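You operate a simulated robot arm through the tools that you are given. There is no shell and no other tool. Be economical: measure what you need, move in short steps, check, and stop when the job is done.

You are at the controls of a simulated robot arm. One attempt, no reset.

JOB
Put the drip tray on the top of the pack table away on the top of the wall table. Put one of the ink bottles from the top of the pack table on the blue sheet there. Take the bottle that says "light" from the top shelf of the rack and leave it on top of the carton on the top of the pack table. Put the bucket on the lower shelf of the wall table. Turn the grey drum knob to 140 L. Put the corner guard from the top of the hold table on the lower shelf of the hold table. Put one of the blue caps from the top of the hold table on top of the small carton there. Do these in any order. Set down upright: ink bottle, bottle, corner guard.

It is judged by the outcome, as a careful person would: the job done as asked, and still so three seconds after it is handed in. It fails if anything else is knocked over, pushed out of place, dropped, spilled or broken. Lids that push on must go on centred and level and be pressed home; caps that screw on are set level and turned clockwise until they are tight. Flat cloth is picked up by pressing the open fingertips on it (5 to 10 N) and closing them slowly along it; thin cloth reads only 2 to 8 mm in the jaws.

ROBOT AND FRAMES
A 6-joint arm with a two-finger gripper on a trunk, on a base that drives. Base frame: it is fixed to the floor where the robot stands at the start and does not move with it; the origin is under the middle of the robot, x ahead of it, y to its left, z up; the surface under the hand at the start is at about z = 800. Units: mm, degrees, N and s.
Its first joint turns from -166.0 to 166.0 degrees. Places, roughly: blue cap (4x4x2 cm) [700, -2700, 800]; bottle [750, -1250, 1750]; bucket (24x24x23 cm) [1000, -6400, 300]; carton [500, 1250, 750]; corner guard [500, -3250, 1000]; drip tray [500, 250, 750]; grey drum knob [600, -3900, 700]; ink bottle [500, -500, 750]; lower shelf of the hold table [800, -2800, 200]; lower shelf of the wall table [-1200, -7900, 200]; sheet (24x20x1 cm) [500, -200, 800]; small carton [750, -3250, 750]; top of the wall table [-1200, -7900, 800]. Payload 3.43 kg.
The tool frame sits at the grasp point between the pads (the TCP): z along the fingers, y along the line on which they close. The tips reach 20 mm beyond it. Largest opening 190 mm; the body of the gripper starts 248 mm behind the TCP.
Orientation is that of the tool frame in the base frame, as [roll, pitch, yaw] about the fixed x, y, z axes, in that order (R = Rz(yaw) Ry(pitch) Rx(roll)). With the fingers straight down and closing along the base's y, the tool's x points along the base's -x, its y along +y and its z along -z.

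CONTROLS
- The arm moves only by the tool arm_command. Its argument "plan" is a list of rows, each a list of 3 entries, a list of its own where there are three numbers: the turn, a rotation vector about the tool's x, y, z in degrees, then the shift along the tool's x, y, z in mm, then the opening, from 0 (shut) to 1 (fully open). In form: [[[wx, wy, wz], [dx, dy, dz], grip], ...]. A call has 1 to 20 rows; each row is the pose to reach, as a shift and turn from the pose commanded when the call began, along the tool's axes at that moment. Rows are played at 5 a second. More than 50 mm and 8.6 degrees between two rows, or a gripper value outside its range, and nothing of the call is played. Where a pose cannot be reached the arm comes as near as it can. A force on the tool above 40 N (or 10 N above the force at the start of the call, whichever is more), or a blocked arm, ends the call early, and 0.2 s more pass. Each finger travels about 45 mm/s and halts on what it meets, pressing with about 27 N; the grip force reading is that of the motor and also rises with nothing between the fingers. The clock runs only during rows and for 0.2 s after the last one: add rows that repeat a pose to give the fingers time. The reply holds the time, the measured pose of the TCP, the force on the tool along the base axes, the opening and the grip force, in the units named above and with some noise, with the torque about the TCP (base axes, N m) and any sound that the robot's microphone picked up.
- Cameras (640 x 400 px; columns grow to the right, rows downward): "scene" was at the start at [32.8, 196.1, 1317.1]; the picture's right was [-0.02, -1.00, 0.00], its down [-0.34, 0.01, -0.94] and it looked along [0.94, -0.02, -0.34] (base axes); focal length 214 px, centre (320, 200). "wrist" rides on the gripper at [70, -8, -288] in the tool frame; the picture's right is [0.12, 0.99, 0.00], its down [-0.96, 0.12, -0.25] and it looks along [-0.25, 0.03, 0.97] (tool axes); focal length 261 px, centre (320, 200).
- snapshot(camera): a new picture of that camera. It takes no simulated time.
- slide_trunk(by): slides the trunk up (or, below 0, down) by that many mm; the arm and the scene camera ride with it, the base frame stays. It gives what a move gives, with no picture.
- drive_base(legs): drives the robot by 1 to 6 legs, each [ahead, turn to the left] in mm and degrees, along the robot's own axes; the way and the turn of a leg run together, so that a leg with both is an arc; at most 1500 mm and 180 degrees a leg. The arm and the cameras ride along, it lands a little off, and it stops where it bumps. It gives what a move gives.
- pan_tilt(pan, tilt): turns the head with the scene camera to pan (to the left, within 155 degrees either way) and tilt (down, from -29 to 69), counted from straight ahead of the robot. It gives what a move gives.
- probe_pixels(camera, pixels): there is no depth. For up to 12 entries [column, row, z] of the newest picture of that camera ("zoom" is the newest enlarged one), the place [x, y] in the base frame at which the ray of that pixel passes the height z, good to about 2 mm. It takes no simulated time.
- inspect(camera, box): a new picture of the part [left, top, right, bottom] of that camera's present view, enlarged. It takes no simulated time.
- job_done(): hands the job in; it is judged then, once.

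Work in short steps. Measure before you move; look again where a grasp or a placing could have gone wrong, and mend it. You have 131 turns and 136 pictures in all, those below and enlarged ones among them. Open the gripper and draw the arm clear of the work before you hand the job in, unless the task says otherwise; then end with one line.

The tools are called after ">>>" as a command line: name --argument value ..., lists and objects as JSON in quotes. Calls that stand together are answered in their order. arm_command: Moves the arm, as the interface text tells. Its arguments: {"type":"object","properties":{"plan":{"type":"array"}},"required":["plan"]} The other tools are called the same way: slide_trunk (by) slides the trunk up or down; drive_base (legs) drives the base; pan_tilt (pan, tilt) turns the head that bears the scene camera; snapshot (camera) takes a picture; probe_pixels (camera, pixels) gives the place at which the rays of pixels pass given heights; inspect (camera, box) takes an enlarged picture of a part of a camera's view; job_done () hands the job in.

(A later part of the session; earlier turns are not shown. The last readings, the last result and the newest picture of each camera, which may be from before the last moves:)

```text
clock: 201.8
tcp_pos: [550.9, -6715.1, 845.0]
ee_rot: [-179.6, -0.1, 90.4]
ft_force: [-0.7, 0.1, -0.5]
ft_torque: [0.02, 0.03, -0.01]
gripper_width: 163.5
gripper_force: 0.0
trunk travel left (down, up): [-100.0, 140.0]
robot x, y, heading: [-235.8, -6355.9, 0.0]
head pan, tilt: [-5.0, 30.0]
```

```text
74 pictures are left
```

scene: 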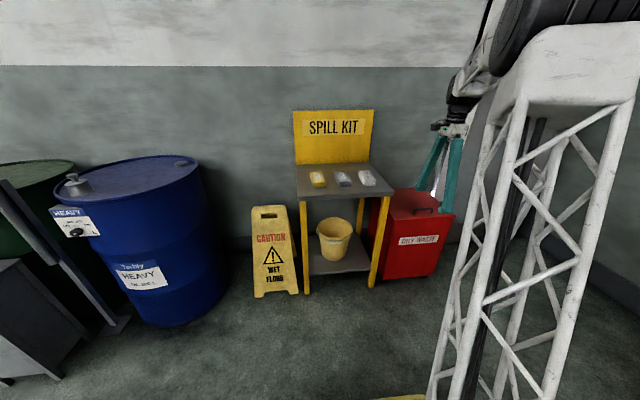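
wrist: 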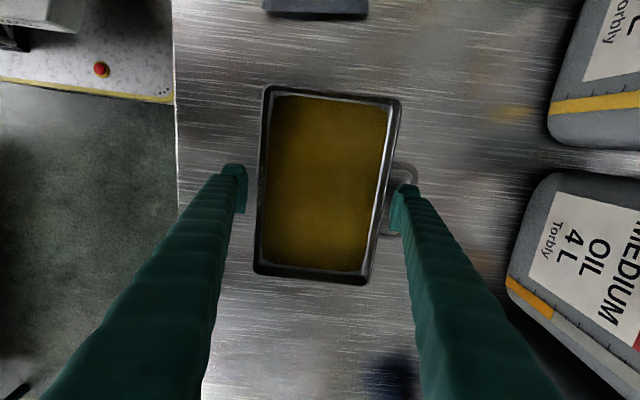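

The arm move was refused, yet the base drove off with the fingers still low around the tray. I must check at once whether the tray was dragged.

>>> pan_tilt --pan -100 --tilt 25

>>> snapshot --camera "scene"

>>> snapshot --camera "wrist"

```text
clock: 203.5
tcp_pos: [551.0, -6714.6, 847.2]
ee_rot: [-179.7, -0.1, 90.5]
ft_force: [0.2, 1.0, -0.4]
ft_torque: [0.02, -0.04, 0.0]
gripper_width: 163.3
gripper_force: 0.1
trunk travel left (down, up): [-100.0, 140.0]
robot x, y, heading: [-236.8, -6355.7, -0.1]
head pan, tilt: [-100.0, 25.0]
```

```text
73 pictures are left
```

scene: 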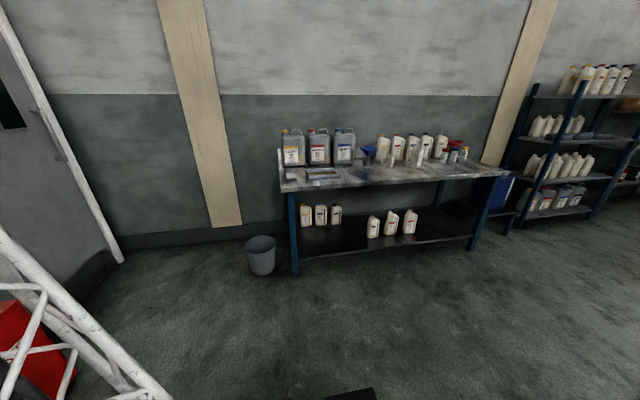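

```text
72 pictures are left
```

wrist: 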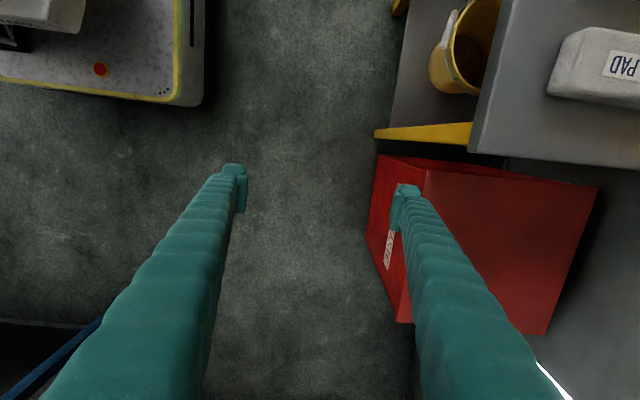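

>>> inspect --camera "scene" --box '[270, 120, 390, 200]'

>>> probe_pixels --camera "zoom" --pixels '[[210, 310, 800], [360, 300, 800], [190, 275, 840], [90, 370, 800], [420, 350, 800]]'

```text
5.00 times, centred on (330, 160) of scene
```

zoom: 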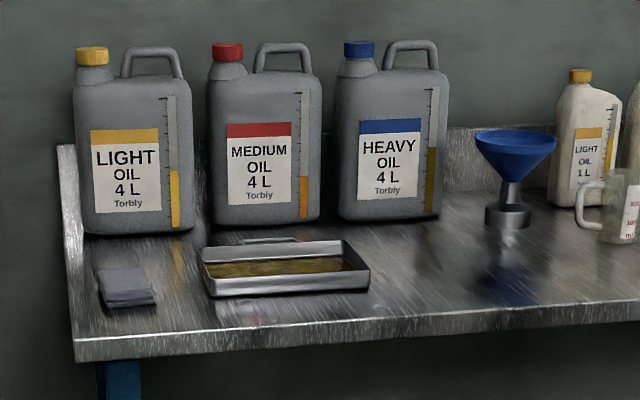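

```text
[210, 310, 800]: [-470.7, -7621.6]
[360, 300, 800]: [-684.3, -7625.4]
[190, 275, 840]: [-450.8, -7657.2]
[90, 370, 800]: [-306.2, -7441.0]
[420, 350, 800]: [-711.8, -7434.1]
```

The tray is still on the wall table, level and full, well within the edge, so no harm was done. From now on I check each arm reply before driving. I raise the arm straight up first and look at the bucket.

>>> arm_command --plan '[[[0, 0, 0], [0, 0, -40], 0.86], [[0, 0, 0], [0, 0, -80], 0.86], [[0, 0, 0], [0, 0, -120], 0.86], [[0, 0, 0], [0, 0, -160], 0.86], [[0, 0, 0], [0, 0, -200], 0.86], [[0, 0, 0], [0, 0, -200], 0.86]]'

>>> pan_tilt --pan -8 --tilt 35

>>> inspect --camera "scene" --box '[270, 120, 430, 280]'

>>> inspect --camera "wrist" --box '[340, 0, 500, 100]'

```text
clock: 204.9
tcp_pos: [549.5, -6717.2, 1046.7]
ee_rot: [-179.6, -0.2, 90.4]
ft_force: [-0.6, 0.1, 0.3]
ft_torque: [0.0, -0.01, 0.02]
gripper_width: 163.3
gripper_force: 0.1
trunk travel left (down, up): [-100.0, 140.0]
robot x, y, heading: [-236.1, -6355.4, -0.0]
head pan, tilt: [-100.0, 25.0]
```

```text
clock: 206.6
tcp_pos: [550.1, -6716.3, 1045.6]
ee_rot: [-179.7, -0.1, 90.6]
ft_force: [0.0, -0.1, -0.5]
ft_torque: [0.01, 0.0, 0.03]
gripper_width: 163.5
gripper_force: 0.0
trunk travel left (down, up): [-100.0, 140.0]
robot x, y, heading: [-239.2, -6356.5, 0.0]
head pan, tilt: [-8.0, 35.0]
```

```text
2.50 times, centred on (350, 200) of scene
```

zoom: 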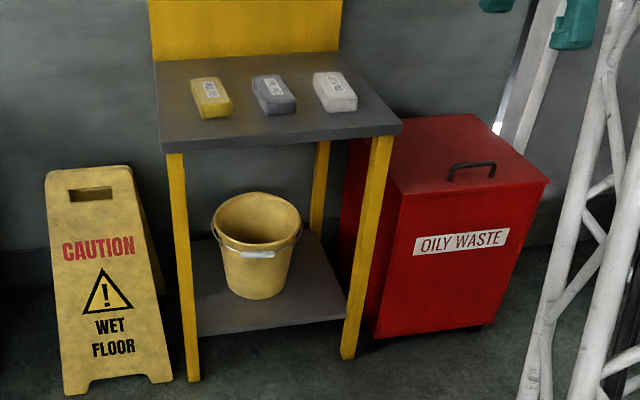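

```text
4.00 times, centred on (420, 50) of wrist
```

zoom: 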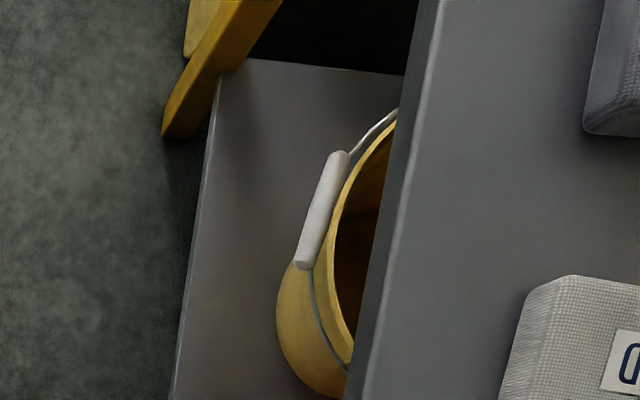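

The bucket's bail lies folded in front, with a white grip at about its rim. I take a fresh scene picture to measure the stand and bucket.

>>> inspect --camera "scene" --box '[300, 150, 400, 260]'

>>> snapshot --camera "scene"

>>> probe_pixels --camera "scene" --pixels '[[347, 272, 0], [409, 262, 0], [347, 253, 200], [408, 245, 200], [334, 181, 700], [430, 170, 700], [373, 239, 200], [373, 239, 230]]'

```text
3.64 times, centred on (350, 205) of scene
```

zoom: 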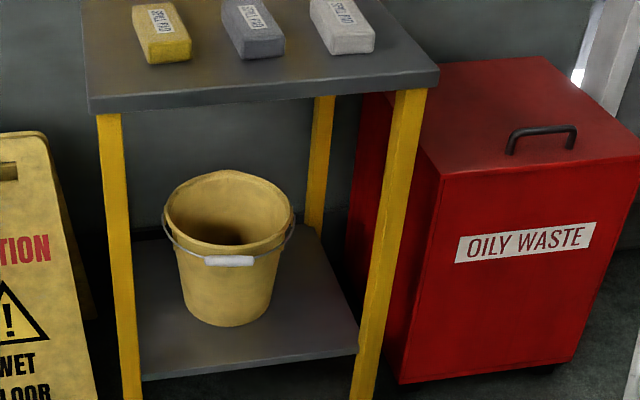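

```text
67 pictures are left
```

scene: 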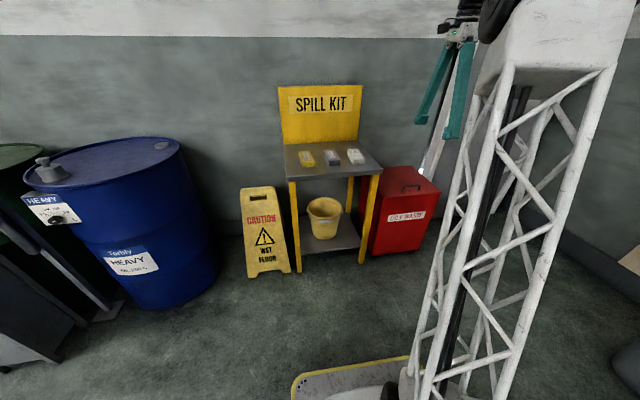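

```text
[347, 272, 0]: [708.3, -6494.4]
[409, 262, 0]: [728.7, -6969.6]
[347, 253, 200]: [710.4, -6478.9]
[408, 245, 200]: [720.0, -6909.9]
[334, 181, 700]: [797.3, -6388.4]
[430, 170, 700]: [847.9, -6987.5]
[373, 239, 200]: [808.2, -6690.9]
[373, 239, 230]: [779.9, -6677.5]
```

I misread columns there; in this snapshot the stand's legs are at (299,272) and (362,264), and the bucket's grip is at (325,221). I probe again.

>>> probe_pixels --camera "scene" --pixels '[[299, 272, 0], [362, 264, 0], [286, 181, 700], [382, 172, 700], [286, 181, 650], [325, 240, 150], [325, 240, 200], [325, 221, 400], [325, 221, 350], [307, 206, 400], [343, 206, 400], [325, 197, 400]]'

```text
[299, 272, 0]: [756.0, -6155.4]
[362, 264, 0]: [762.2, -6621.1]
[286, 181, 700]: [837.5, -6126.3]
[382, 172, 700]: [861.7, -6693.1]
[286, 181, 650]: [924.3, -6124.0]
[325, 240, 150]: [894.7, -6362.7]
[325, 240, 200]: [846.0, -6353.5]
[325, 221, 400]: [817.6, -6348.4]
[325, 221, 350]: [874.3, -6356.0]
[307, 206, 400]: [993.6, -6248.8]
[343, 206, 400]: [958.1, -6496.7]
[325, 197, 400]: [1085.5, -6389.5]
```

The bucket's centre is near (950, -6372) with its rim at z≈412; the grip tube is at about (815, -6350, 398). I will take the tube with the tool level and the fingers closing vertically. First I back off 200 mm and lower the trunk.

>>> drive_base --legs '[[-200, 0]]'

>>> arm_command --plan '[[[-8, 0, 0], [30, 9, 0], 0.8], [[-16, 0, 0], [60, 18, 0], 0.7], [[-24, 0, 0], [90, 27, 0], 0.6], [[-32, 0, 0], [120, 36, 0], 0.5], [[-40, 0, 0], [150, 45, 0], 0.45], [[-48, 0, 0], [180, 54, 0], 0.4], [[-56, 0, 0], [210, 63, 0], 0.35], [[-64, 0, 0], [240, 72, 0], 0.3], [[-72, 0, 0], [270, 81, 0], 0.3], [[-80, 0, 0], [300, 90, 0], 0.3], [[-88, 0, 0], [330, 99, 0], 0.3], [[-90, 0, 0], [345, 105, 0], 0.3], [[-90, 0, 0], [345, 105, 0], 0.3]]'

```text
clock: 208.2
tcp_pos: [381.7, -6723.2, 1044.2]
ee_rot: [-179.6, -0.1, 90.1]
ft_force: [-0.4, 0.0, -0.7]
ft_torque: [0.02, 0.0, 0.01]
gripper_width: 163.7
gripper_force: 0.0
trunk travel left (down, up): [-100.0, 140.0]
robot x, y, heading: [-405.4, -6359.5, -0.6]
head pan, tilt: [-8.0, 35.0]
stopped in leg 1: the robot was blocked; the commanded pose is now the measured one
```

```text
clock: 211.0
tcp_pos: [483.3, -6411.6, 1052.8]
ee_rot: [90.8, 0.0, 92.6]
ft_force: [0.4, 0.3, 0.3]
ft_torque: [-0.02, 0.02, 0.04]
gripper_width: 56.9
gripper_force: 0.1
out of reach, approached as far as the arm can: row 11, 12, 13
trunk travel left (down, up): [-100.0, 140.0]
robot x, y, heading: [-403.0, -6359.1, -0.4]
head pan, tilt: [-8.0, 35.0]
```

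The base touched the table behind, so I move forward a little, check that table for harm, and lower the trunk fully.

>>> drive_base --legs '[[40, 0]]'

>>> slide_trunk --by -100

>>> pan_tilt --pan 150 --tilt 25

>>> snapshot --camera "scene"

```text
clock: 211.9
tcp_pos: [521.5, -6412.0, 1051.4]
ee_rot: [90.9, -0.2, 92.6]
ft_force: [0.3, -0.4, -0.5]
ft_torque: [0.03, 0.01, 0.0]
gripper_width: 57.1
gripper_force: 0.0
trunk travel left (down, up): [-100.0, 140.0]
robot x, y, heading: [-360.4, -6358.5, -0.4]
head pan, tilt: [-8.0, 35.0]
```

```text
clock: 213.2
tcp_pos: [521.5, -6411.9, 951.9]
ee_rot: [90.9, -0.2, 92.7]
ft_force: [0.5, 0.6, 0.1]
ft_torque: [0.0, 0.04, 0.01]
gripper_width: 57.2
gripper_force: 0.2
trunk travel left (down, up): [0.0, 240.0]
robot x, y, heading: [-362.5, -6355.8, -0.4]
head pan, tilt: [-8.0, 35.0]
```

```text
clock: 215.6
tcp_pos: [521.4, -6412.6, 951.3]
ee_rot: [90.8, -0.1, 92.6]
ft_force: [0.7, -0.3, 0.7]
ft_torque: [0.06, 0.01, -0.04]
gripper_width: 57.2
gripper_force: 0.1
trunk travel left (down, up): [0.0, 240.0]
robot x, y, heading: [-361.8, -6358.2, -0.4]
head pan, tilt: [150.0, 25.0]
```

```text
66 pictures are left
```

scene: 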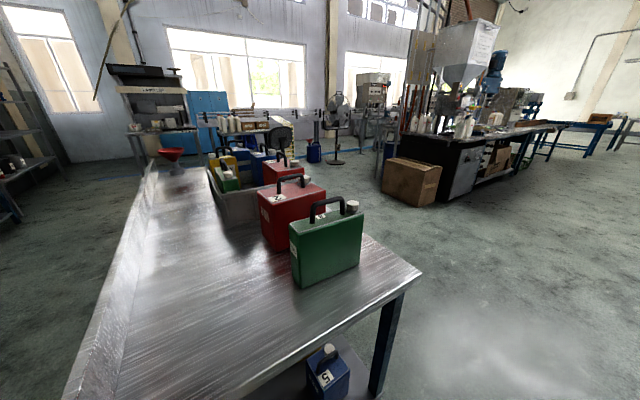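

That table's goods all stand. Now I test how low the arm reaches with the tool tilted 45° downwards in the free space here.

>>> arm_command --plan '[[[8, 0, 0], [0, -45, 0], 0.3], [[16, 0, 0], [0, -90, 0], 0.3], [[24, 0, 0], [0, -135, 0], 0.3], [[32, 0, 0], [0, -180, 0], 0.3], [[40, 0, 0], [0, -225, 0], 0.3], [[45, 0, 0], [0, -270, 0], 0.3], [[45, 0, 0], [0, -315, 0], 0.3], [[45, 0, 0], [0, -360, 0], 0.3], [[45, 0, 0], [0, -405, 0], 0.3], [[45, 0, 0], [0, -450, 0], 0.3], [[45, 0, 0], [0, -495, 0], 0.3], [[45, 0, 0], [0, -540, 0], 0.3], [[45, 0, 0], [0, -540, 0], 0.3]]'

```text
clock: 218.4
tcp_pos: [513.9, -6419.2, 415.1]
ee_rot: [136.0, -0.9, 93.4]
ft_force: [0.0, 0.2, 0.4]
ft_torque: [0.02, 0.01, 0.01]
gripper_width: 57.1
gripper_force: 0.2
out of reach, approached as far as the arm can: row 12, 13
trunk travel left (down, up): [0.0, 240.0]
robot x, y, heading: [-363.9, -6360.4, -0.6]
head pan, tilt: [150.0, 25.0]
```

45° works at z 415. I test whether a level tool is possible at this height, closer in.

>>> arm_command --plan '[[[-6, 0, 0], [0, -15, -15], 0.3], [[-12, 0, 0], [0, -30, -30], 0.3], [[-18, 0, 0], [0, -45, -45], 0.3], [[-24, 0, 0], [0, -60, -60], 0.3], [[-30, 0, 0], [0, -75, -75], 0.3], [[-36, 0, 0], [0, -75, -75], 0.3], [[-42, 0, 0], [0, -75, -75], 0.3], [[-45, 0, 0], [0, -75, -75], 0.3], [[-45, 0, 0], [0, -75, -75], 0.3]]'

```text
clock: 220.4
tcp_pos: [503.2, -6501.2, 385.5]
ee_rot: [93.4, -0.3, 94.2]
ft_force: [-0.1, 0.4, 0.3]
ft_torque: [-0.03, 0.0, 0.01]
gripper_width: 56.7
gripper_force: 0.1
out of reach, approached as far as the arm can: row 1, 2, 3, 4, 5, 6, 7, 8, 9
trunk travel left (down, up): [0.0, 240.0]
robot x, y, heading: [-362.2, -6356.9, -0.6]
head pan, tilt: [150.0, 25.0]
```

A level tool at z≈385 is possible at a radius of about 870. I extend to about (530, -6365, 398) with the tool level and see what I get.

>>> arm_command --plan '[[[0, 0, 0], [12, -3, 30], 0.3], [[0, -1, 0], [24, -6, 60], 0.3], [[0, -2, 0], [36, -9, 90], 0.3], [[0, -2.6, 0], [47, -13, 115], 0.3], [[0, -2.6, 0], [47, -13, 115], 0.3]]'

>>> snapshot --camera "wrist"

```text
clock: 221.6
tcp_pos: [612.3, -6457.7, 365.8]
ee_rot: [93.4, 0.1, 92.4]
ft_force: [0.1, -0.1, -0.6]
ft_torque: [0.0, -0.02, 0.02]
gripper_width: 57.0
gripper_force: 0.0
out of reach, approached as far as the arm can: row 4, 5
trunk travel left (down, up): [0.0, 240.0]
robot x, y, heading: [-359.9, -6358.7, -0.6]
head pan, tilt: [150.0, 25.0]
```

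```text
65 pictures are left
```

wrist: 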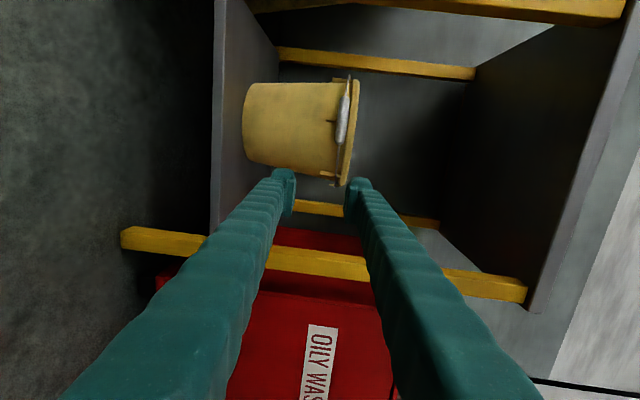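

The grip tube is visible at (343,115). I move to about (550, -6355, 398), pulling back 60 mm, and level the tool.

>>> arm_command --plan '[[[-1, -0.6, 0], [20, 6, -15], 0.35], [[-2, -1.2, 0], [40, 12, -30], 0.4], [[-3, -1.8, 0], [60, 20, -45], 0.42], [[-3.4, -2.4, 0], [80, 26, -60], 0.42], [[-3.4, -2.4, 0], [102, 32, -65], 0.42], [[-3.4, -2.4, 0], [102, 32, -65], 0.42]]'

>>> snapshot --camera "wrist"

```text
clock: 223.0
tcp_pos: [564.7, -6415.0, 413.9]
ee_rot: [91.3, -0.1, 94.0]
ft_force: [-0.3, -0.5, -0.1]
ft_torque: [0.01, 0.0, -0.01]
gripper_width: 79.7
gripper_force: 0.1
out of reach, approached as far as the arm can: row 1, 2, 3, 4, 5, 6
trunk travel left (down, up): [0.0, 240.0]
robot x, y, heading: [-360.1, -6359.3, -0.5]
head pan, tilt: [150.0, 25.0]
```

```text
64 pictures are left
```

wrist: 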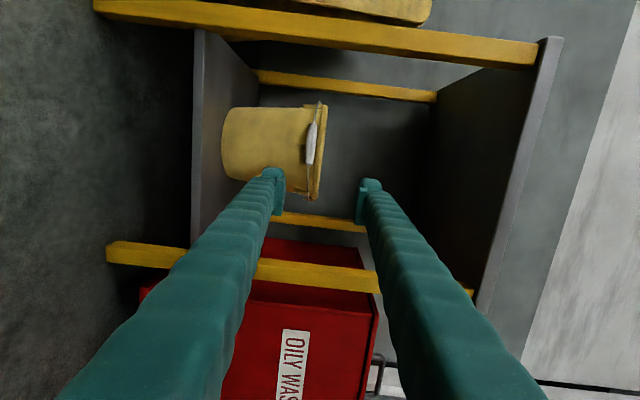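

The arm's low level reach favours the right side, so I align with the base instead: turn +3.2° and drive 150 mm.

>>> drive_base --legs '[[0, 3.2], [150, 0]]'

>>> snapshot --camera "wrist"

```text
clock: 224.8
tcp_pos: [712.7, -6358.1, 413.7]
ee_rot: [91.4, 0.0, 97.0]
ft_force: [0.3, -0.6, 0.5]
ft_torque: [0.03, 0.01, -0.03]
gripper_width: 79.6
gripper_force: 0.0
trunk travel left (down, up): [0.0, 240.0]
robot x, y, heading: [-215.4, -6351.9, 2.6]
head pan, tilt: [150.0, 25.0]
```

```text
63 pictures are left
```

wrist: 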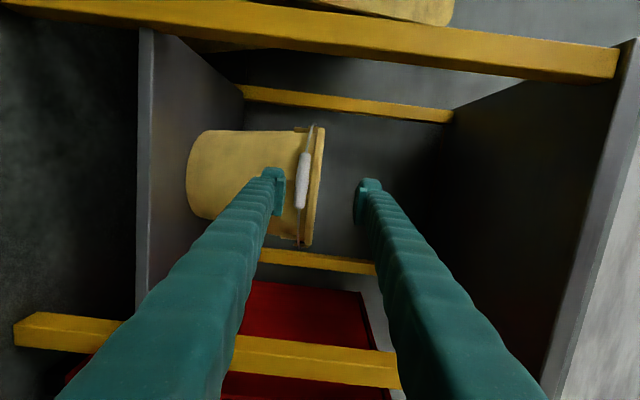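

The tube comes out at about (834, y on axis, z 384). I lower 28 mm and level the tool, then check.

>>> arm_command --plan '[[[-0.7, 0, 0], [0, -10, 0], 0.42], [[-1.4, 0, 0], [0, -20, 0], 0.42], [[-1.4, 0, 0], [0, -29, 0], 0.42], [[-1.4, 0, 0], [0, -29, 0], 0.42]]'

>>> inspect --camera "wrist" --box '[220, 110, 420, 260]'

```text
clock: 225.8
tcp_pos: [728.3, -6362.0, 390.0]
ee_rot: [90.6, 0.0, 97.2]
ft_force: [-0.3, 0.4, -0.9]
ft_torque: [-0.01, -0.03, -0.03]
gripper_width: 80.0
gripper_force: 0.0
out of reach, approached as far as the arm can: row 1, 2, 3, 4
trunk travel left (down, up): [0.0, 240.0]
robot x, y, heading: [-217.7, -6349.8, 2.4]
head pan, tilt: [150.0, 25.0]
```

```text
2.67 times, centred on (320, 185) of wrist
```

zoom: 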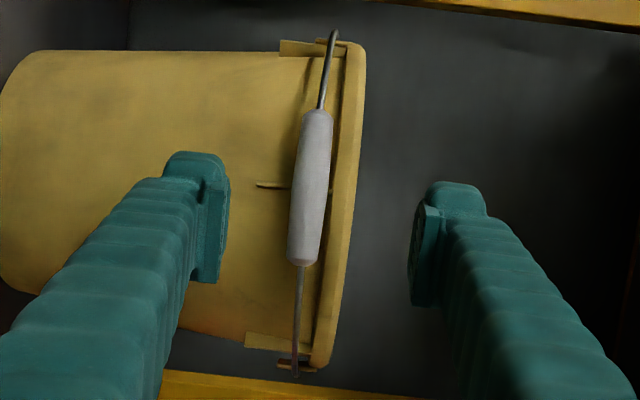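

The tube lies nicely between the fingers. I drive forward 85 mm and look again.

>>> drive_base --legs '[[85, 0]]'

>>> inspect --camera "wrist" --box '[220, 110, 420, 260]'

```text
clock: 226.9
tcp_pos: [813.3, -6358.7, 389.5]
ee_rot: [90.6, 0.0, 97.3]
ft_force: [-0.6, -0.4, -0.1]
ft_torque: [0.03, -0.02, 0.03]
gripper_width: 79.9
gripper_force: 0.0
trunk travel left (down, up): [0.0, 240.0]
robot x, y, heading: [-129.3, -6349.9, 2.5]
head pan, tilt: [150.0, 25.0]
```

```text
2.67 times, centred on (320, 185) of wrist
```

zoom: 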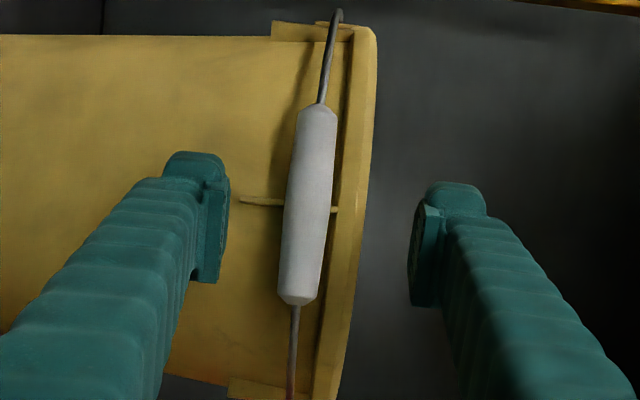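

The tube is now at TCP depth and centred. I close slowly.

>>> arm_command --plan '[[[0, 0, 0], [0, 0, 0], 0.34], [[0, 0, 0], [0, 0, 0], 0.26], [[0, 0, 0], [0, 0, 0], 0.18], [[0, 0, 0], [0, 0, 0], 0.1], [[0, 0, 0], [0, 0, 0], 0.05], [[0, 0, 0], [0, 0, 0], 0.05], [[0, 0, 0], [0, 0, 0], 0.05]]'

>>> inspect --camera "wrist" --box '[220, 110, 420, 260]'

```text
clock: 228.5
tcp_pos: [815.0, -6358.8, 389.8]
ee_rot: [90.7, -0.1, 97.1]
ft_force: [-1.6, -0.1, -0.9]
ft_torque: [0.01, 0.02, -0.04]
gripper_width: 16.4
gripper_force: 27.4
trunk travel left (down, up): [0.0, 240.0]
robot x, y, heading: [-129.5, -6348.2, 2.8]
head pan, tilt: [150.0, 25.0]
```

```text
2.67 times, centred on (320, 185) of wrist
```

zoom: 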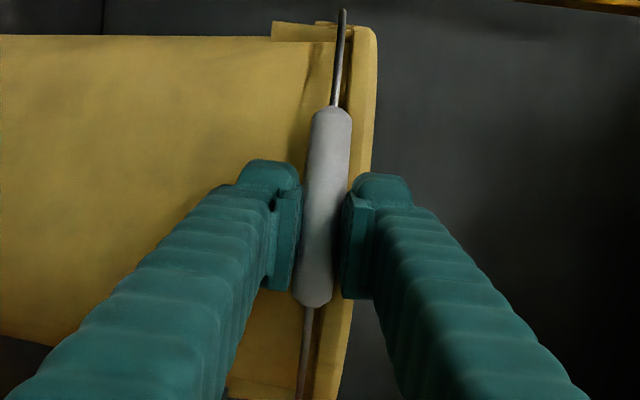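

The tube moved up in the grip, so the bail is hinged. I swing it up along an arc about the ears.

>>> arm_command --plan '[[[0, 0, 0], [0, 20, 2], 0.05], [[0, 0, 0], [0, 40, 7], 0.05], [[0, 0, 0], [0, 60, 15], 0.05], [[0, 0, 0], [0, 80, 27], 0.05], [[0, 0, 0], [0, 95, 42], 0.05], [[0, 0, 0], [0, 110, 61], 0.05], [[0, 0, 0], [0, 110, 61], 0.05]]'

>>> snapshot --camera "wrist"

```text
clock: 230.1
tcp_pos: [875.1, -6361.0, 499.2]
ee_rot: [90.5, 0.0, 98.0]
ft_force: [-0.1, -0.2, -0.2]
ft_torque: [-0.02, 0.0, -0.03]
gripper_width: 9.8
gripper_force: 0.1
out of reach, approached as far as the arm can: row 5, 6, 7
trunk travel left (down, up): [0.0, 240.0]
robot x, y, heading: [-131.1, -6345.9, 2.5]
head pan, tilt: [150.0, 25.0]
```

```text
59 pictures are left
```

wrist: 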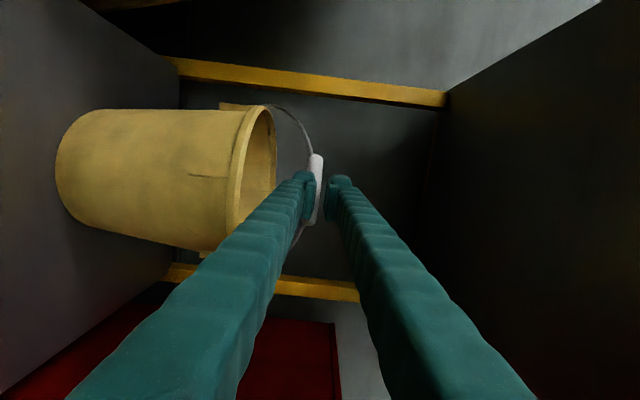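

The tube slipped out past the tips, but the bail is standing raised. I look closer.

>>> inspect --camera "wrist" --box '[230, 90, 400, 260]'

```text
2.35 times, centred on (315, 175) of wrist
```

zoom: 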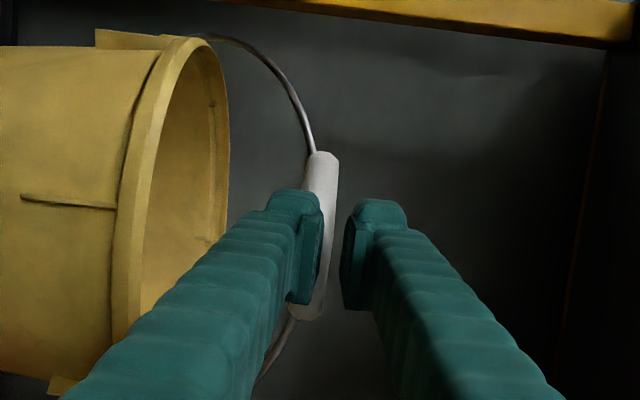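

The tube is just at the tip ends, resting on the lower finger. I open a little, advance 25 mm with the base, and look.

>>> arm_command --plan '[[[0, 0, 0], [0, 5, 0], 0.12], [[0, 0, 0], [0, 5, 0], 0.2], [[0, 0, 0], [0, 5, 0], 0.24], [[0, 0, 0], [0, 5, 0], 0.24]]'

>>> drive_base --legs '[[28, 0]]'

>>> inspect --camera "wrist" --box '[230, 90, 400, 260]'

```text
clock: 231.1
tcp_pos: [875.4, -6364.0, 504.2]
ee_rot: [90.6, -0.1, 98.0]
ft_force: [-0.4, -0.8, 0.8]
ft_torque: [-0.02, 0.02, 0.01]
gripper_width: 46.0
gripper_force: 0.2
trunk travel left (down, up): [0.0, 240.0]
robot x, y, heading: [-132.0, -6346.0, 2.4]
head pan, tilt: [150.0, 25.0]
```

```text
clock: 231.9
tcp_pos: [902.2, -6361.0, 503.2]
ee_rot: [90.5, 0.0, 97.9]
ft_force: [0.1, -0.1, -0.6]
ft_torque: [0.02, 0.05, -0.04]
gripper_width: 45.9
gripper_force: 0.1
trunk travel left (down, up): [0.0, 240.0]
robot x, y, heading: [-96.3, -6348.9, 2.5]
head pan, tilt: [150.0, 25.0]
```

```text
2.35 times, centred on (315, 175) of wrist
```

zoom: 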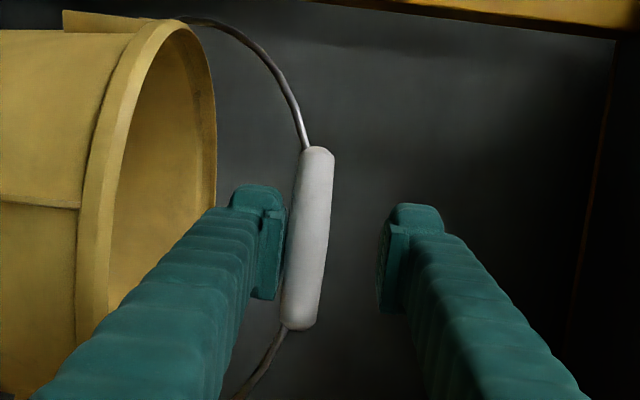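

The tube is well inside the fingers now and the bail is nearly upright. I close and test-lift 15 mm.

>>> arm_command --plan '[[[0, 0, 0], [0, -5, 0], 0.18], [[0, 0, 0], [0, -8, 0], 0.12], [[0, 0, 0], [0, -8, 0], 0.05], [[0, 0, 0], [0, -8, 0], 0.04], [[0, 0, 0], [0, -8, 0], 0.04], [[0, 0, 0], [0, -8, 0], 0.04]]'

>>> inspect --camera "wrist" --box '[230, 90, 400, 260]'

```text
clock: 233.3
tcp_pos: [902.2, -6362.8, 495.4]
ee_rot: [90.5, -0.1, 97.9]
ft_force: [-1.4, 0.4, 0.1]
ft_torque: [-0.07, 0.04, 0.04]
gripper_width: 19.2
gripper_force: 26.7
trunk travel left (down, up): [0.0, 240.0]
robot x, y, heading: [-97.6, -6346.9, 2.5]
head pan, tilt: [150.0, 25.0]
```

```text
2.35 times, centred on (315, 175) of wrist
```

zoom: 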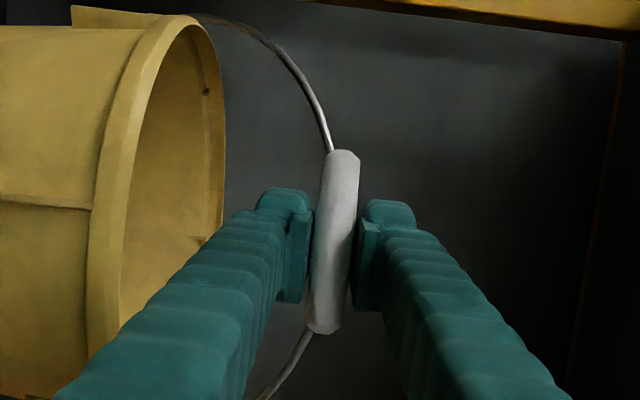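

Gripped (19 mm). I lift in small steps up to 45 mm.

>>> arm_command --plan '[[[0, 0, 0], [0, 8, 3], 0.04], [[0, 0, 0], [0, 16, 6], 0.04], [[0, 0, 0], [0, 24, 6], 0.04], [[0, 0, 0], [0, 32, 6], 0.04], [[0, 0, 0], [0, 32, 6], 0.04]]'

>>> snapshot --camera "wrist"

```text
clock: 234.6
tcp_pos: [909.1, -6360.1, 527.0]
ee_rot: [90.5, -0.1, 98.0]
ft_force: [-1.2, 0.7, -2.6]
ft_torque: [-0.01, 0.18, 0.02]
gripper_width: 19.0
gripper_force: 27.2
trunk travel left (down, up): [0.0, 240.0]
robot x, y, heading: [-102.7, -6349.8, 2.4]
head pan, tilt: [150.0, 25.0]
```

```text
55 pictures are left
```

wrist: 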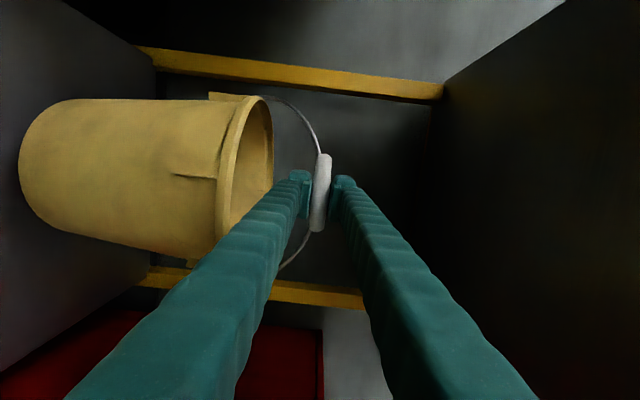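

The weight is coming on. I lift 45 mm more.

>>> arm_command --plan '[[[0, 0, 0], [0, 10, 0], 0.04], [[0, 0, 0], [0, 20, 0], 0.04], [[0, 0, 0], [0, 30, 0], 0.04], [[0, 0, 0], [0, 40, 0], 0.04], [[0, 0, 0], [0, 40, 0], 0.04]]'

>>> snapshot --camera "wrist"

```text
clock: 235.8
tcp_pos: [909.4, -6360.6, 566.9]
ee_rot: [90.6, -0.1, 98.1]
ft_force: [-0.2, 0.5, -3.1]
ft_torque: [-0.04, 0.16, 0.02]
gripper_width: 19.1
gripper_force: 26.8
trunk travel left (down, up): [0.0, 240.0]
robot x, y, heading: [-101.0, -6345.9, 2.5]
head pan, tilt: [150.0, 25.0]
```

```text
54 pictures are left
```

wrist: 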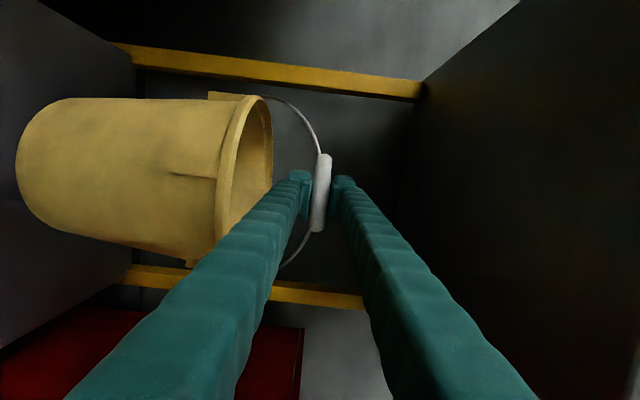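

The bucket hangs free (3 N) above the shelf. I back out 260 mm, watching for a bump.

>>> drive_base --legs '[[-262, 0]]'

>>> arm_command --plan '[[[0, 0, 0], [0, 0, -25], 0.04], [[0, 0, 0], [0, 0, -50], 0.04], [[0, 0, 0], [0, 0, -75], 0.04], [[0, 0, 0], [0, 0, -95], 0.04], [[0, 0, 0], [0, 0, -95], 0.04]]'

>>> snapshot --camera "wrist"

```text
clock: 237.6
tcp_pos: [649.9, -6373.5, 567.0]
ee_rot: [90.6, -0.1, 98.0]
ft_force: [-0.4, -0.8, -3.0]
ft_torque: [-0.03, 0.18, 0.02]
gripper_width: 19.4
gripper_force: 26.7
trunk travel left (down, up): [0.0, 240.0]
robot x, y, heading: [-364.8, -6356.9, 2.6]
head pan, tilt: [150.0, 25.0]
```

```text
clock: 238.8
tcp_pos: [577.8, -6386.8, 567.1]
ee_rot: [90.5, -0.1, 98.0]
ft_force: [-0.2, 0.2, -3.1]
ft_torque: [-0.01, 0.17, -0.02]
gripper_width: 19.2
gripper_force: 27.4
out of reach, approached as far as the arm can: row 4, 5
trunk travel left (down, up): [0.0, 240.0]
robot x, y, heading: [-359.8, -6358.6, 2.6]
head pan, tilt: [150.0, 25.0]
```

```text
53 pictures are left
```

wrist: 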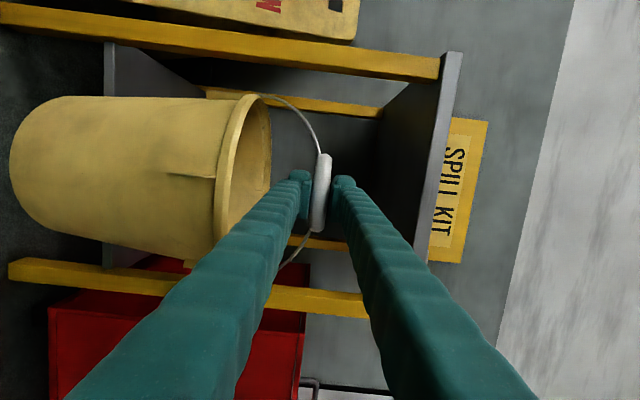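

The bucket is clear of the stand. I raise the trunk and then the arm, so the bucket passes above the red bin and the stand when I turn.

>>> slide_trunk --by 240

>>> arm_command --plan '[[[0, 0, 0], [0, 35, 0], 0.04], [[0, 0, 0], [0, 70, 0], 0.04], [[0, 0, 0], [0, 105, 0], 0.04], [[0, 0, 0], [0, 140, 0], 0.04], [[0, 0, 0], [0, 175, 0], 0.04], [[0, 0, 0], [0, 210, 0], 0.04], [[0, 0, 0], [0, 245, 0], 0.04], [[0, 0, 0], [0, 280, 0], 0.04], [[0, 0, 0], [0, 315, 0], 0.04], [[0, 0, 0], [0, 345, 0], 0.04], [[0, 0, 0], [0, 345, 0], 0.04]]'

>>> pan_tilt --pan 0 --tilt 30

>>> snapshot --camera "scene"

```text
clock: 241.3
tcp_pos: [577.3, -6388.4, 806.0]
ee_rot: [90.4, -0.1, 98.0]
ft_force: [0.0, -0.4, -3.5]
ft_torque: [0.01, 0.18, 0.01]
gripper_width: 19.1
gripper_force: 26.8
trunk travel left (down, up): [-240.0, 0.0]
robot x, y, heading: [-361.1, -6356.6, 2.3]
head pan, tilt: [150.0, 25.0]
```

```text
clock: 243.7
tcp_pos: [581.2, -6387.4, 1152.0]
ee_rot: [90.5, -0.1, 98.0]
ft_force: [-0.2, 0.2, -3.2]
ft_torque: [0.01, 0.14, -0.01]
gripper_width: 18.8
gripper_force: 26.9
trunk travel left (down, up): [-240.0, 0.0]
robot x, y, heading: [-361.0, -6358.0, 2.6]
head pan, tilt: [150.0, 25.0]
```

```text
clock: 246.1
tcp_pos: [581.3, -6388.3, 1152.3]
ee_rot: [90.5, 0.0, 98.1]
ft_force: [-0.2, 0.7, -2.7]
ft_torque: [0.01, 0.17, 0.0]
gripper_width: 19.2
gripper_force: 26.8
trunk travel left (down, up): [-240.0, 0.0]
robot x, y, heading: [-355.9, -6358.0, 2.8]
head pan, tilt: [0.0, 30.0]
```

```text
52 pictures are left
```

scene: 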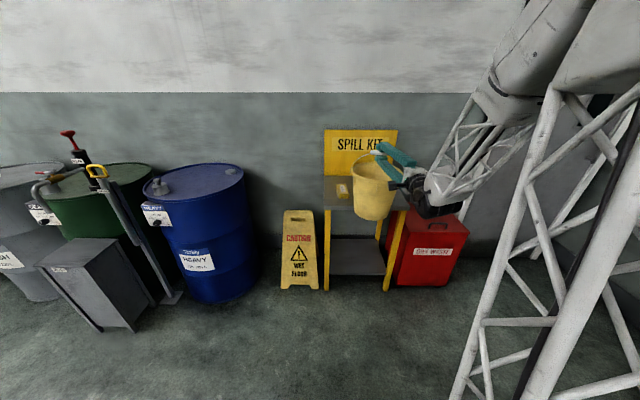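

I drive forward 120 mm and turn right to face the wall table.

>>> drive_base --legs '[[120, 0], [0, -95]]'

>>> pan_tilt --pan -5 --tilt 35

>>> snapshot --camera "scene"

```text
clock: 251.6
tcp_pos: [-384.6, -7282.5, 1152.6]
ee_rot: [90.5, -0.1, 1.1]
ft_force: [-0.7, 0.3, -2.6]
ft_torque: [0.1, 0.05, -0.02]
gripper_width: 19.3
gripper_force: 26.7
trunk travel left (down, up): [-240.0, 0.0]
robot x, y, heading: [-238.6, -6353.6, -94.6]
head pan, tilt: [0.0, 30.0]
```

```text
clock: 252.3
tcp_pos: [-382.6, -7282.0, 1151.9]
ee_rot: [90.4, -0.1, 1.1]
ft_force: [-0.5, 0.1, -2.9]
ft_torque: [0.12, -0.04, -0.02]
gripper_width: 19.0
gripper_force: 27.7
trunk travel left (down, up): [-240.0, 0.0]
robot x, y, heading: [-241.0, -6352.5, -94.7]
head pan, tilt: [-5.0, 35.0]
```

```text
51 pictures are left
```

scene: 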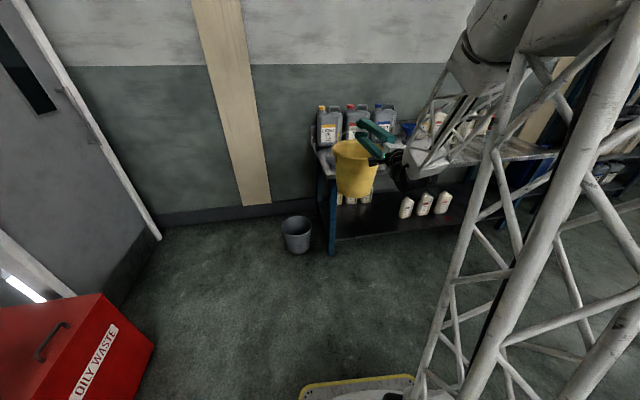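

I probe the left leg's foot, the shelf's front edge, and the bottles standing on the shelf.

>>> probe_pixels --camera "scene" --pixels '[[331, 254, 0], [340, 239, 150], [340, 239, 200], [340, 239, 100], [405, 218, 150], [442, 213, 150], [340, 204, 150], [366, 203, 150], [405, 218, 200], [366, 203, 200]]'

>>> inspect --camera "scene" --box '[310, 170, 470, 270]'

```text
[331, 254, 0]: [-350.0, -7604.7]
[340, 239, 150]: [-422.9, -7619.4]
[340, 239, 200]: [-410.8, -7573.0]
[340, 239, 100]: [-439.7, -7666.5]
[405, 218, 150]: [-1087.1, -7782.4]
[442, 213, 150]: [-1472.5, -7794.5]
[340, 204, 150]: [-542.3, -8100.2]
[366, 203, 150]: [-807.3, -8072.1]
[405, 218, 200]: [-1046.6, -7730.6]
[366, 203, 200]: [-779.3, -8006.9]
```

```text
4.00 times, centred on (390, 220) of scene
```

zoom: 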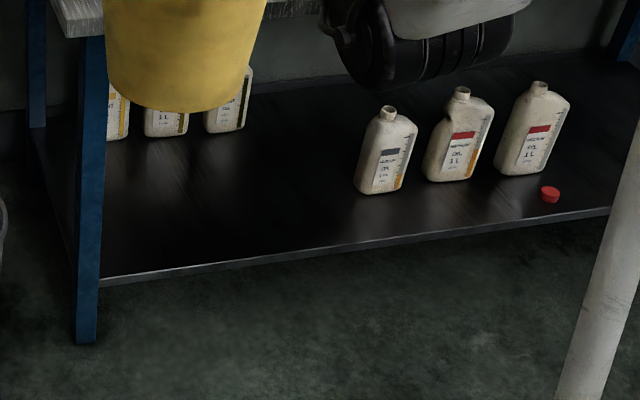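

The shelf (z≈180) is free from x -400 to -950. I turn to -101.4°, then lower the bucket in front of the table.

>>> drive_base --legs '[[0, -6.8]]'

>>> slide_trunk --by -240

>>> arm_command --plan '[[[0, 0, 0], [0, -35, 4], 0.04], [[0, 0, 0], [0, -70, 8], 0.04], [[0, 0, 0], [0, -105, 12], 0.04], [[0, 0, 0], [0, -140, 16], 0.04], [[0, 0, 0], [0, -175, 20], 0.04], [[0, 0, 0], [0, -210, 24], 0.04], [[0, 0, 0], [0, -245, 28], 0.04], [[0, 0, 0], [0, -280, 32], 0.04], [[0, 0, 0], [0, -315, 36], 0.04], [[0, 0, 0], [0, -350, 40], 0.04], [[0, 0, 0], [0, -370, 40], 0.04], [[0, 0, 0], [0, -370, 40], 0.04]]'

>>> snapshot --camera "scene"

>>> snapshot --camera "wrist"

```text
clock: 253.2
tcp_pos: [-494.3, -7258.1, 1152.2]
ee_rot: [90.5, 0.0, -5.8]
ft_force: [0.1, 0.0, -3.2]
ft_torque: [0.12, -0.01, -0.02]
gripper_width: 19.5
gripper_force: 26.6
trunk travel left (down, up): [-240.0, 0.0]
robot x, y, heading: [-239.3, -6351.1, -101.5]
head pan, tilt: [-5.0, 35.0]
```

```text
clock: 255.7
tcp_pos: [-494.2, -7258.8, 911.9]
ee_rot: [90.5, 0.0, -5.8]
ft_force: [0.1, -0.5, -3.9]
ft_torque: [0.08, -0.01, -0.04]
gripper_width: 19.2
gripper_force: 26.9
trunk travel left (down, up): [0.0, 240.0]
robot x, y, heading: [-243.8, -6353.1, -101.5]
head pan, tilt: [-5.0, 35.0]
```

```text
clock: 258.3
tcp_pos: [-497.0, -7295.5, 539.7]
ee_rot: [90.5, -0.1, -5.8]
ft_force: [-0.5, -0.6, -3.3]
ft_torque: [0.13, -0.02, 0.02]
gripper_width: 19.0
gripper_force: 26.9
trunk travel left (down, up): [0.0, 240.0]
robot x, y, heading: [-239.5, -6349.3, -101.5]
head pan, tilt: [-5.0, 35.0]
```

```text
49 pictures are left
```

scene: 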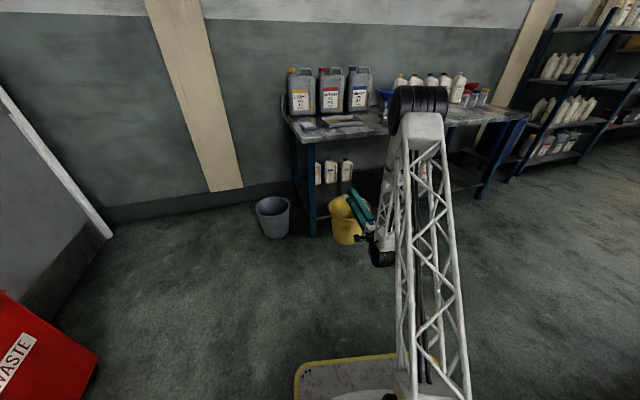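

```text
48 pictures are left
```

wrist: 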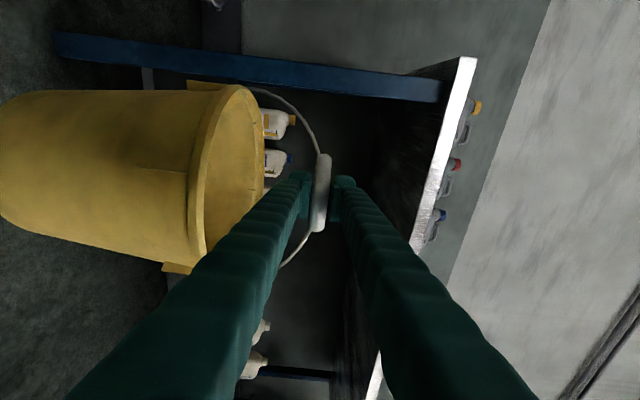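

The bucket hangs in front of the shelf. I raise it 20 mm for margin and drive in 300 mm, then look.

>>> arm_command --plan '[[[0, 0, 0], [0, 10, 0], 0.04], [[0, 0, 0], [0, 20, 0], 0.04], [[0, 0, 0], [0, 20, 0], 0.04]]'

>>> drive_base --legs '[[180, 0]]'

>>> inspect --camera "scene" --box '[240, 80, 440, 280]'

>>> snapshot --camera "wrist"

```text
clock: 259.1
tcp_pos: [-498.2, -7295.5, 561.2]
ee_rot: [90.5, -0.2, -5.8]
ft_force: [0.5, 0.1, -2.6]
ft_torque: [0.09, -0.02, -0.03]
gripper_width: 19.2
gripper_force: 27.1
trunk travel left (down, up): [0.0, 240.0]
robot x, y, heading: [-240.7, -6352.8, -101.3]
head pan, tilt: [-5.0, 35.0]
```

```text
clock: 260.6
tcp_pos: [-533.4, -7468.2, 562.3]
ee_rot: [90.5, -0.1, -5.8]
ft_force: [-0.5, 0.1, -3.0]
ft_torque: [0.14, 0.02, 0.0]
gripper_width: 19.2
gripper_force: 26.6
trunk travel left (down, up): [0.0, 240.0]
robot x, y, heading: [-272.7, -6523.0, -101.3]
head pan, tilt: [-5.0, 35.0]
```

```text
2.00 times, centred on (340, 180) of scene
```

zoom: 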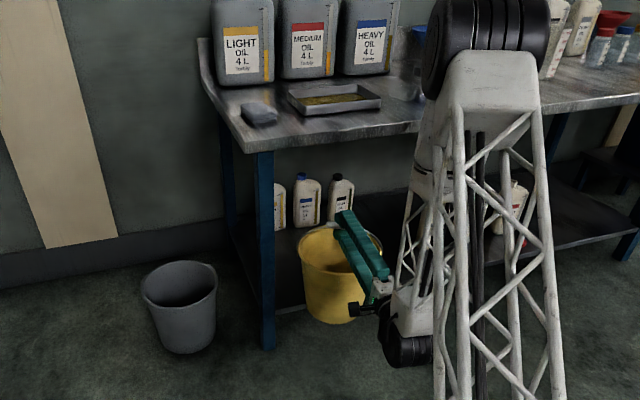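

```text
46 pictures are left
```

wrist: 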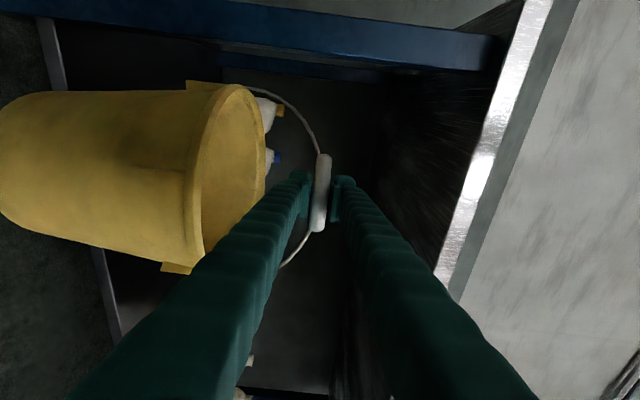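

The bucket bottom (≈z 240) is above the shelf (≈185) and clear of the leg. I drive in the remaining 290 mm in two legs.

>>> drive_base --legs '[[140, 0]]'

>>> inspect --camera "scene" --box '[240, 100, 440, 300]'

```text
clock: 262.0
tcp_pos: [-557.5, -7607.4, 561.9]
ee_rot: [90.6, 0.0, -5.6]
ft_force: [0.6, 0.2, -2.8]
ft_torque: [0.14, -0.04, 0.03]
gripper_width: 19.2
gripper_force: 27.1
trunk travel left (down, up): [0.0, 240.0]
robot x, y, heading: [-301.7, -6660.3, -101.4]
head pan, tilt: [-5.0, 35.0]
```

```text
2.00 times, centred on (340, 200) of scene
```

zoom: 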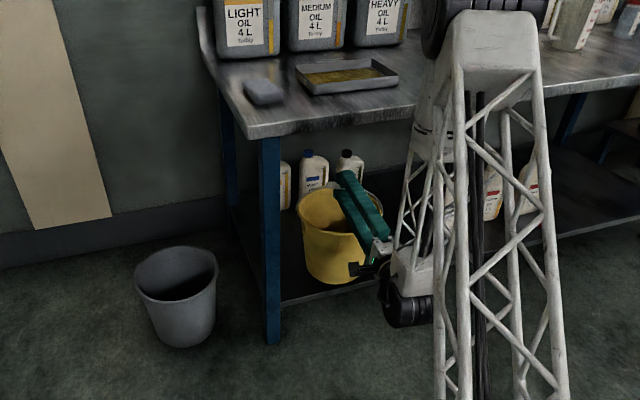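

It enters freely, with no contact force. I go 140 mm further.

>>> drive_base --legs '[[140, 0]]'

>>> arm_command --plan '[[[0, 0, 0], [0, -12, 0], 0.04], [[0, 0, 0], [0, -24, 0], 0.04], [[0, 0, 0], [0, -36, 0], 0.04], [[0, 0, 0], [0, -44, 0], 0.04], [[0, 0, 0], [0, -44, 0], 0.04]]'

>>> snapshot --camera "wrist"

```text
clock: 263.3
tcp_pos: [-584.6, -7746.2, 561.5]
ee_rot: [90.5, -0.1, -5.6]
ft_force: [-0.6, 0.3, -4.1]
ft_torque: [0.11, 0.01, 0.0]
gripper_width: 19.4
gripper_force: 27.4
trunk travel left (down, up): [0.0, 240.0]
robot x, y, heading: [-332.4, -6800.0, -101.5]
head pan, tilt: [-5.0, 35.0]
```

```text
clock: 264.5
tcp_pos: [-585.1, -7746.8, 517.9]
ee_rot: [90.5, -0.1, -5.6]
ft_force: [-0.1, -0.2, -3.3]
ft_torque: [0.12, -0.04, 0.03]
gripper_width: 19.1
gripper_force: 27.4
trunk travel left (down, up): [0.0, 240.0]
robot x, y, heading: [-327.4, -6801.4, -101.1]
head pan, tilt: [-5.0, 35.0]
```

```text
44 pictures are left
```

wrist: 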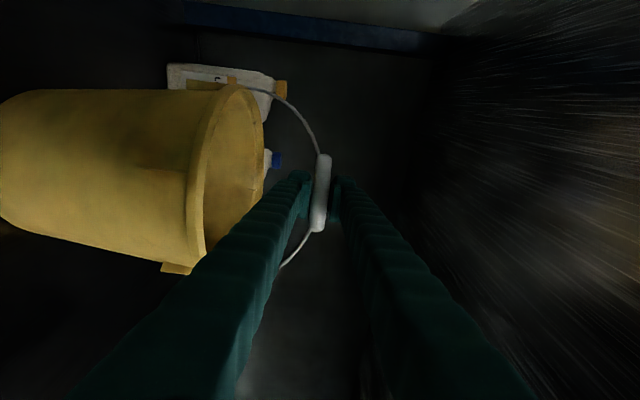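

Still hanging (3.3 N). I lower in steps until the weight comes off.

>>> arm_command --plan '[[[0, 0, 0], [0, -5, 0], 0.04], [[0, 0, 0], [0, -10, 0], 0.04], [[0, 0, 0], [0, -14, 0], 0.04]]'

>>> arm_command --plan '[[[0, 0, 0], [0, -5, 0], 0.04], [[0, 0, 0], [0, -10, 0], 0.04]]'

>>> snapshot --camera "wrist"

```text
clock: 265.2
tcp_pos: [-583.8, -7745.3, 513.5]
ee_rot: [89.8, -0.2, -5.5]
ft_force: [1.9, 6.0, 17.1]
ft_torque: [-0.16, 0.0, 0.05]
gripper_width: 19.5
gripper_force: 27.5
trunk travel left (down, up): [0.0, 240.0]
robot x, y, heading: [-330.6, -6801.6, -101.3]
head pan, tilt: [-5.0, 35.0]
stopped in row 3: the force on the tool passed its limit at 45 N (the readings are from after the stop); the commanded pose is now the measured one
```

```text
clock: 265.6
tcp_pos: [-582.5, -7746.0, 513.6]
ee_rot: [89.4, 0.0, -5.6]
ft_force: [1.5, 3.0, 15.1]
ft_torque: [-0.2, 0.0, -0.01]
gripper_width: 19.2
gripper_force: 27.5
trunk travel left (down, up): [0.0, 240.0]
robot x, y, heading: [-330.6, -6803.2, -101.3]
head pan, tilt: [-5.0, 35.0]
stopped in row 1: the force on the tool passed its limit at 46 N (the readings are from after the stop); the commanded pose is now the measured one
```

```text
43 pictures are left
```

wrist: 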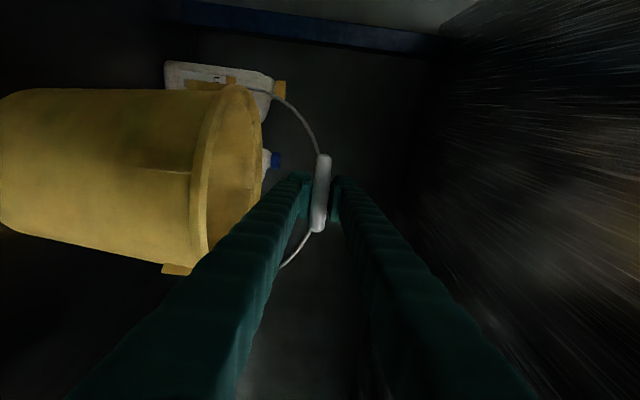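

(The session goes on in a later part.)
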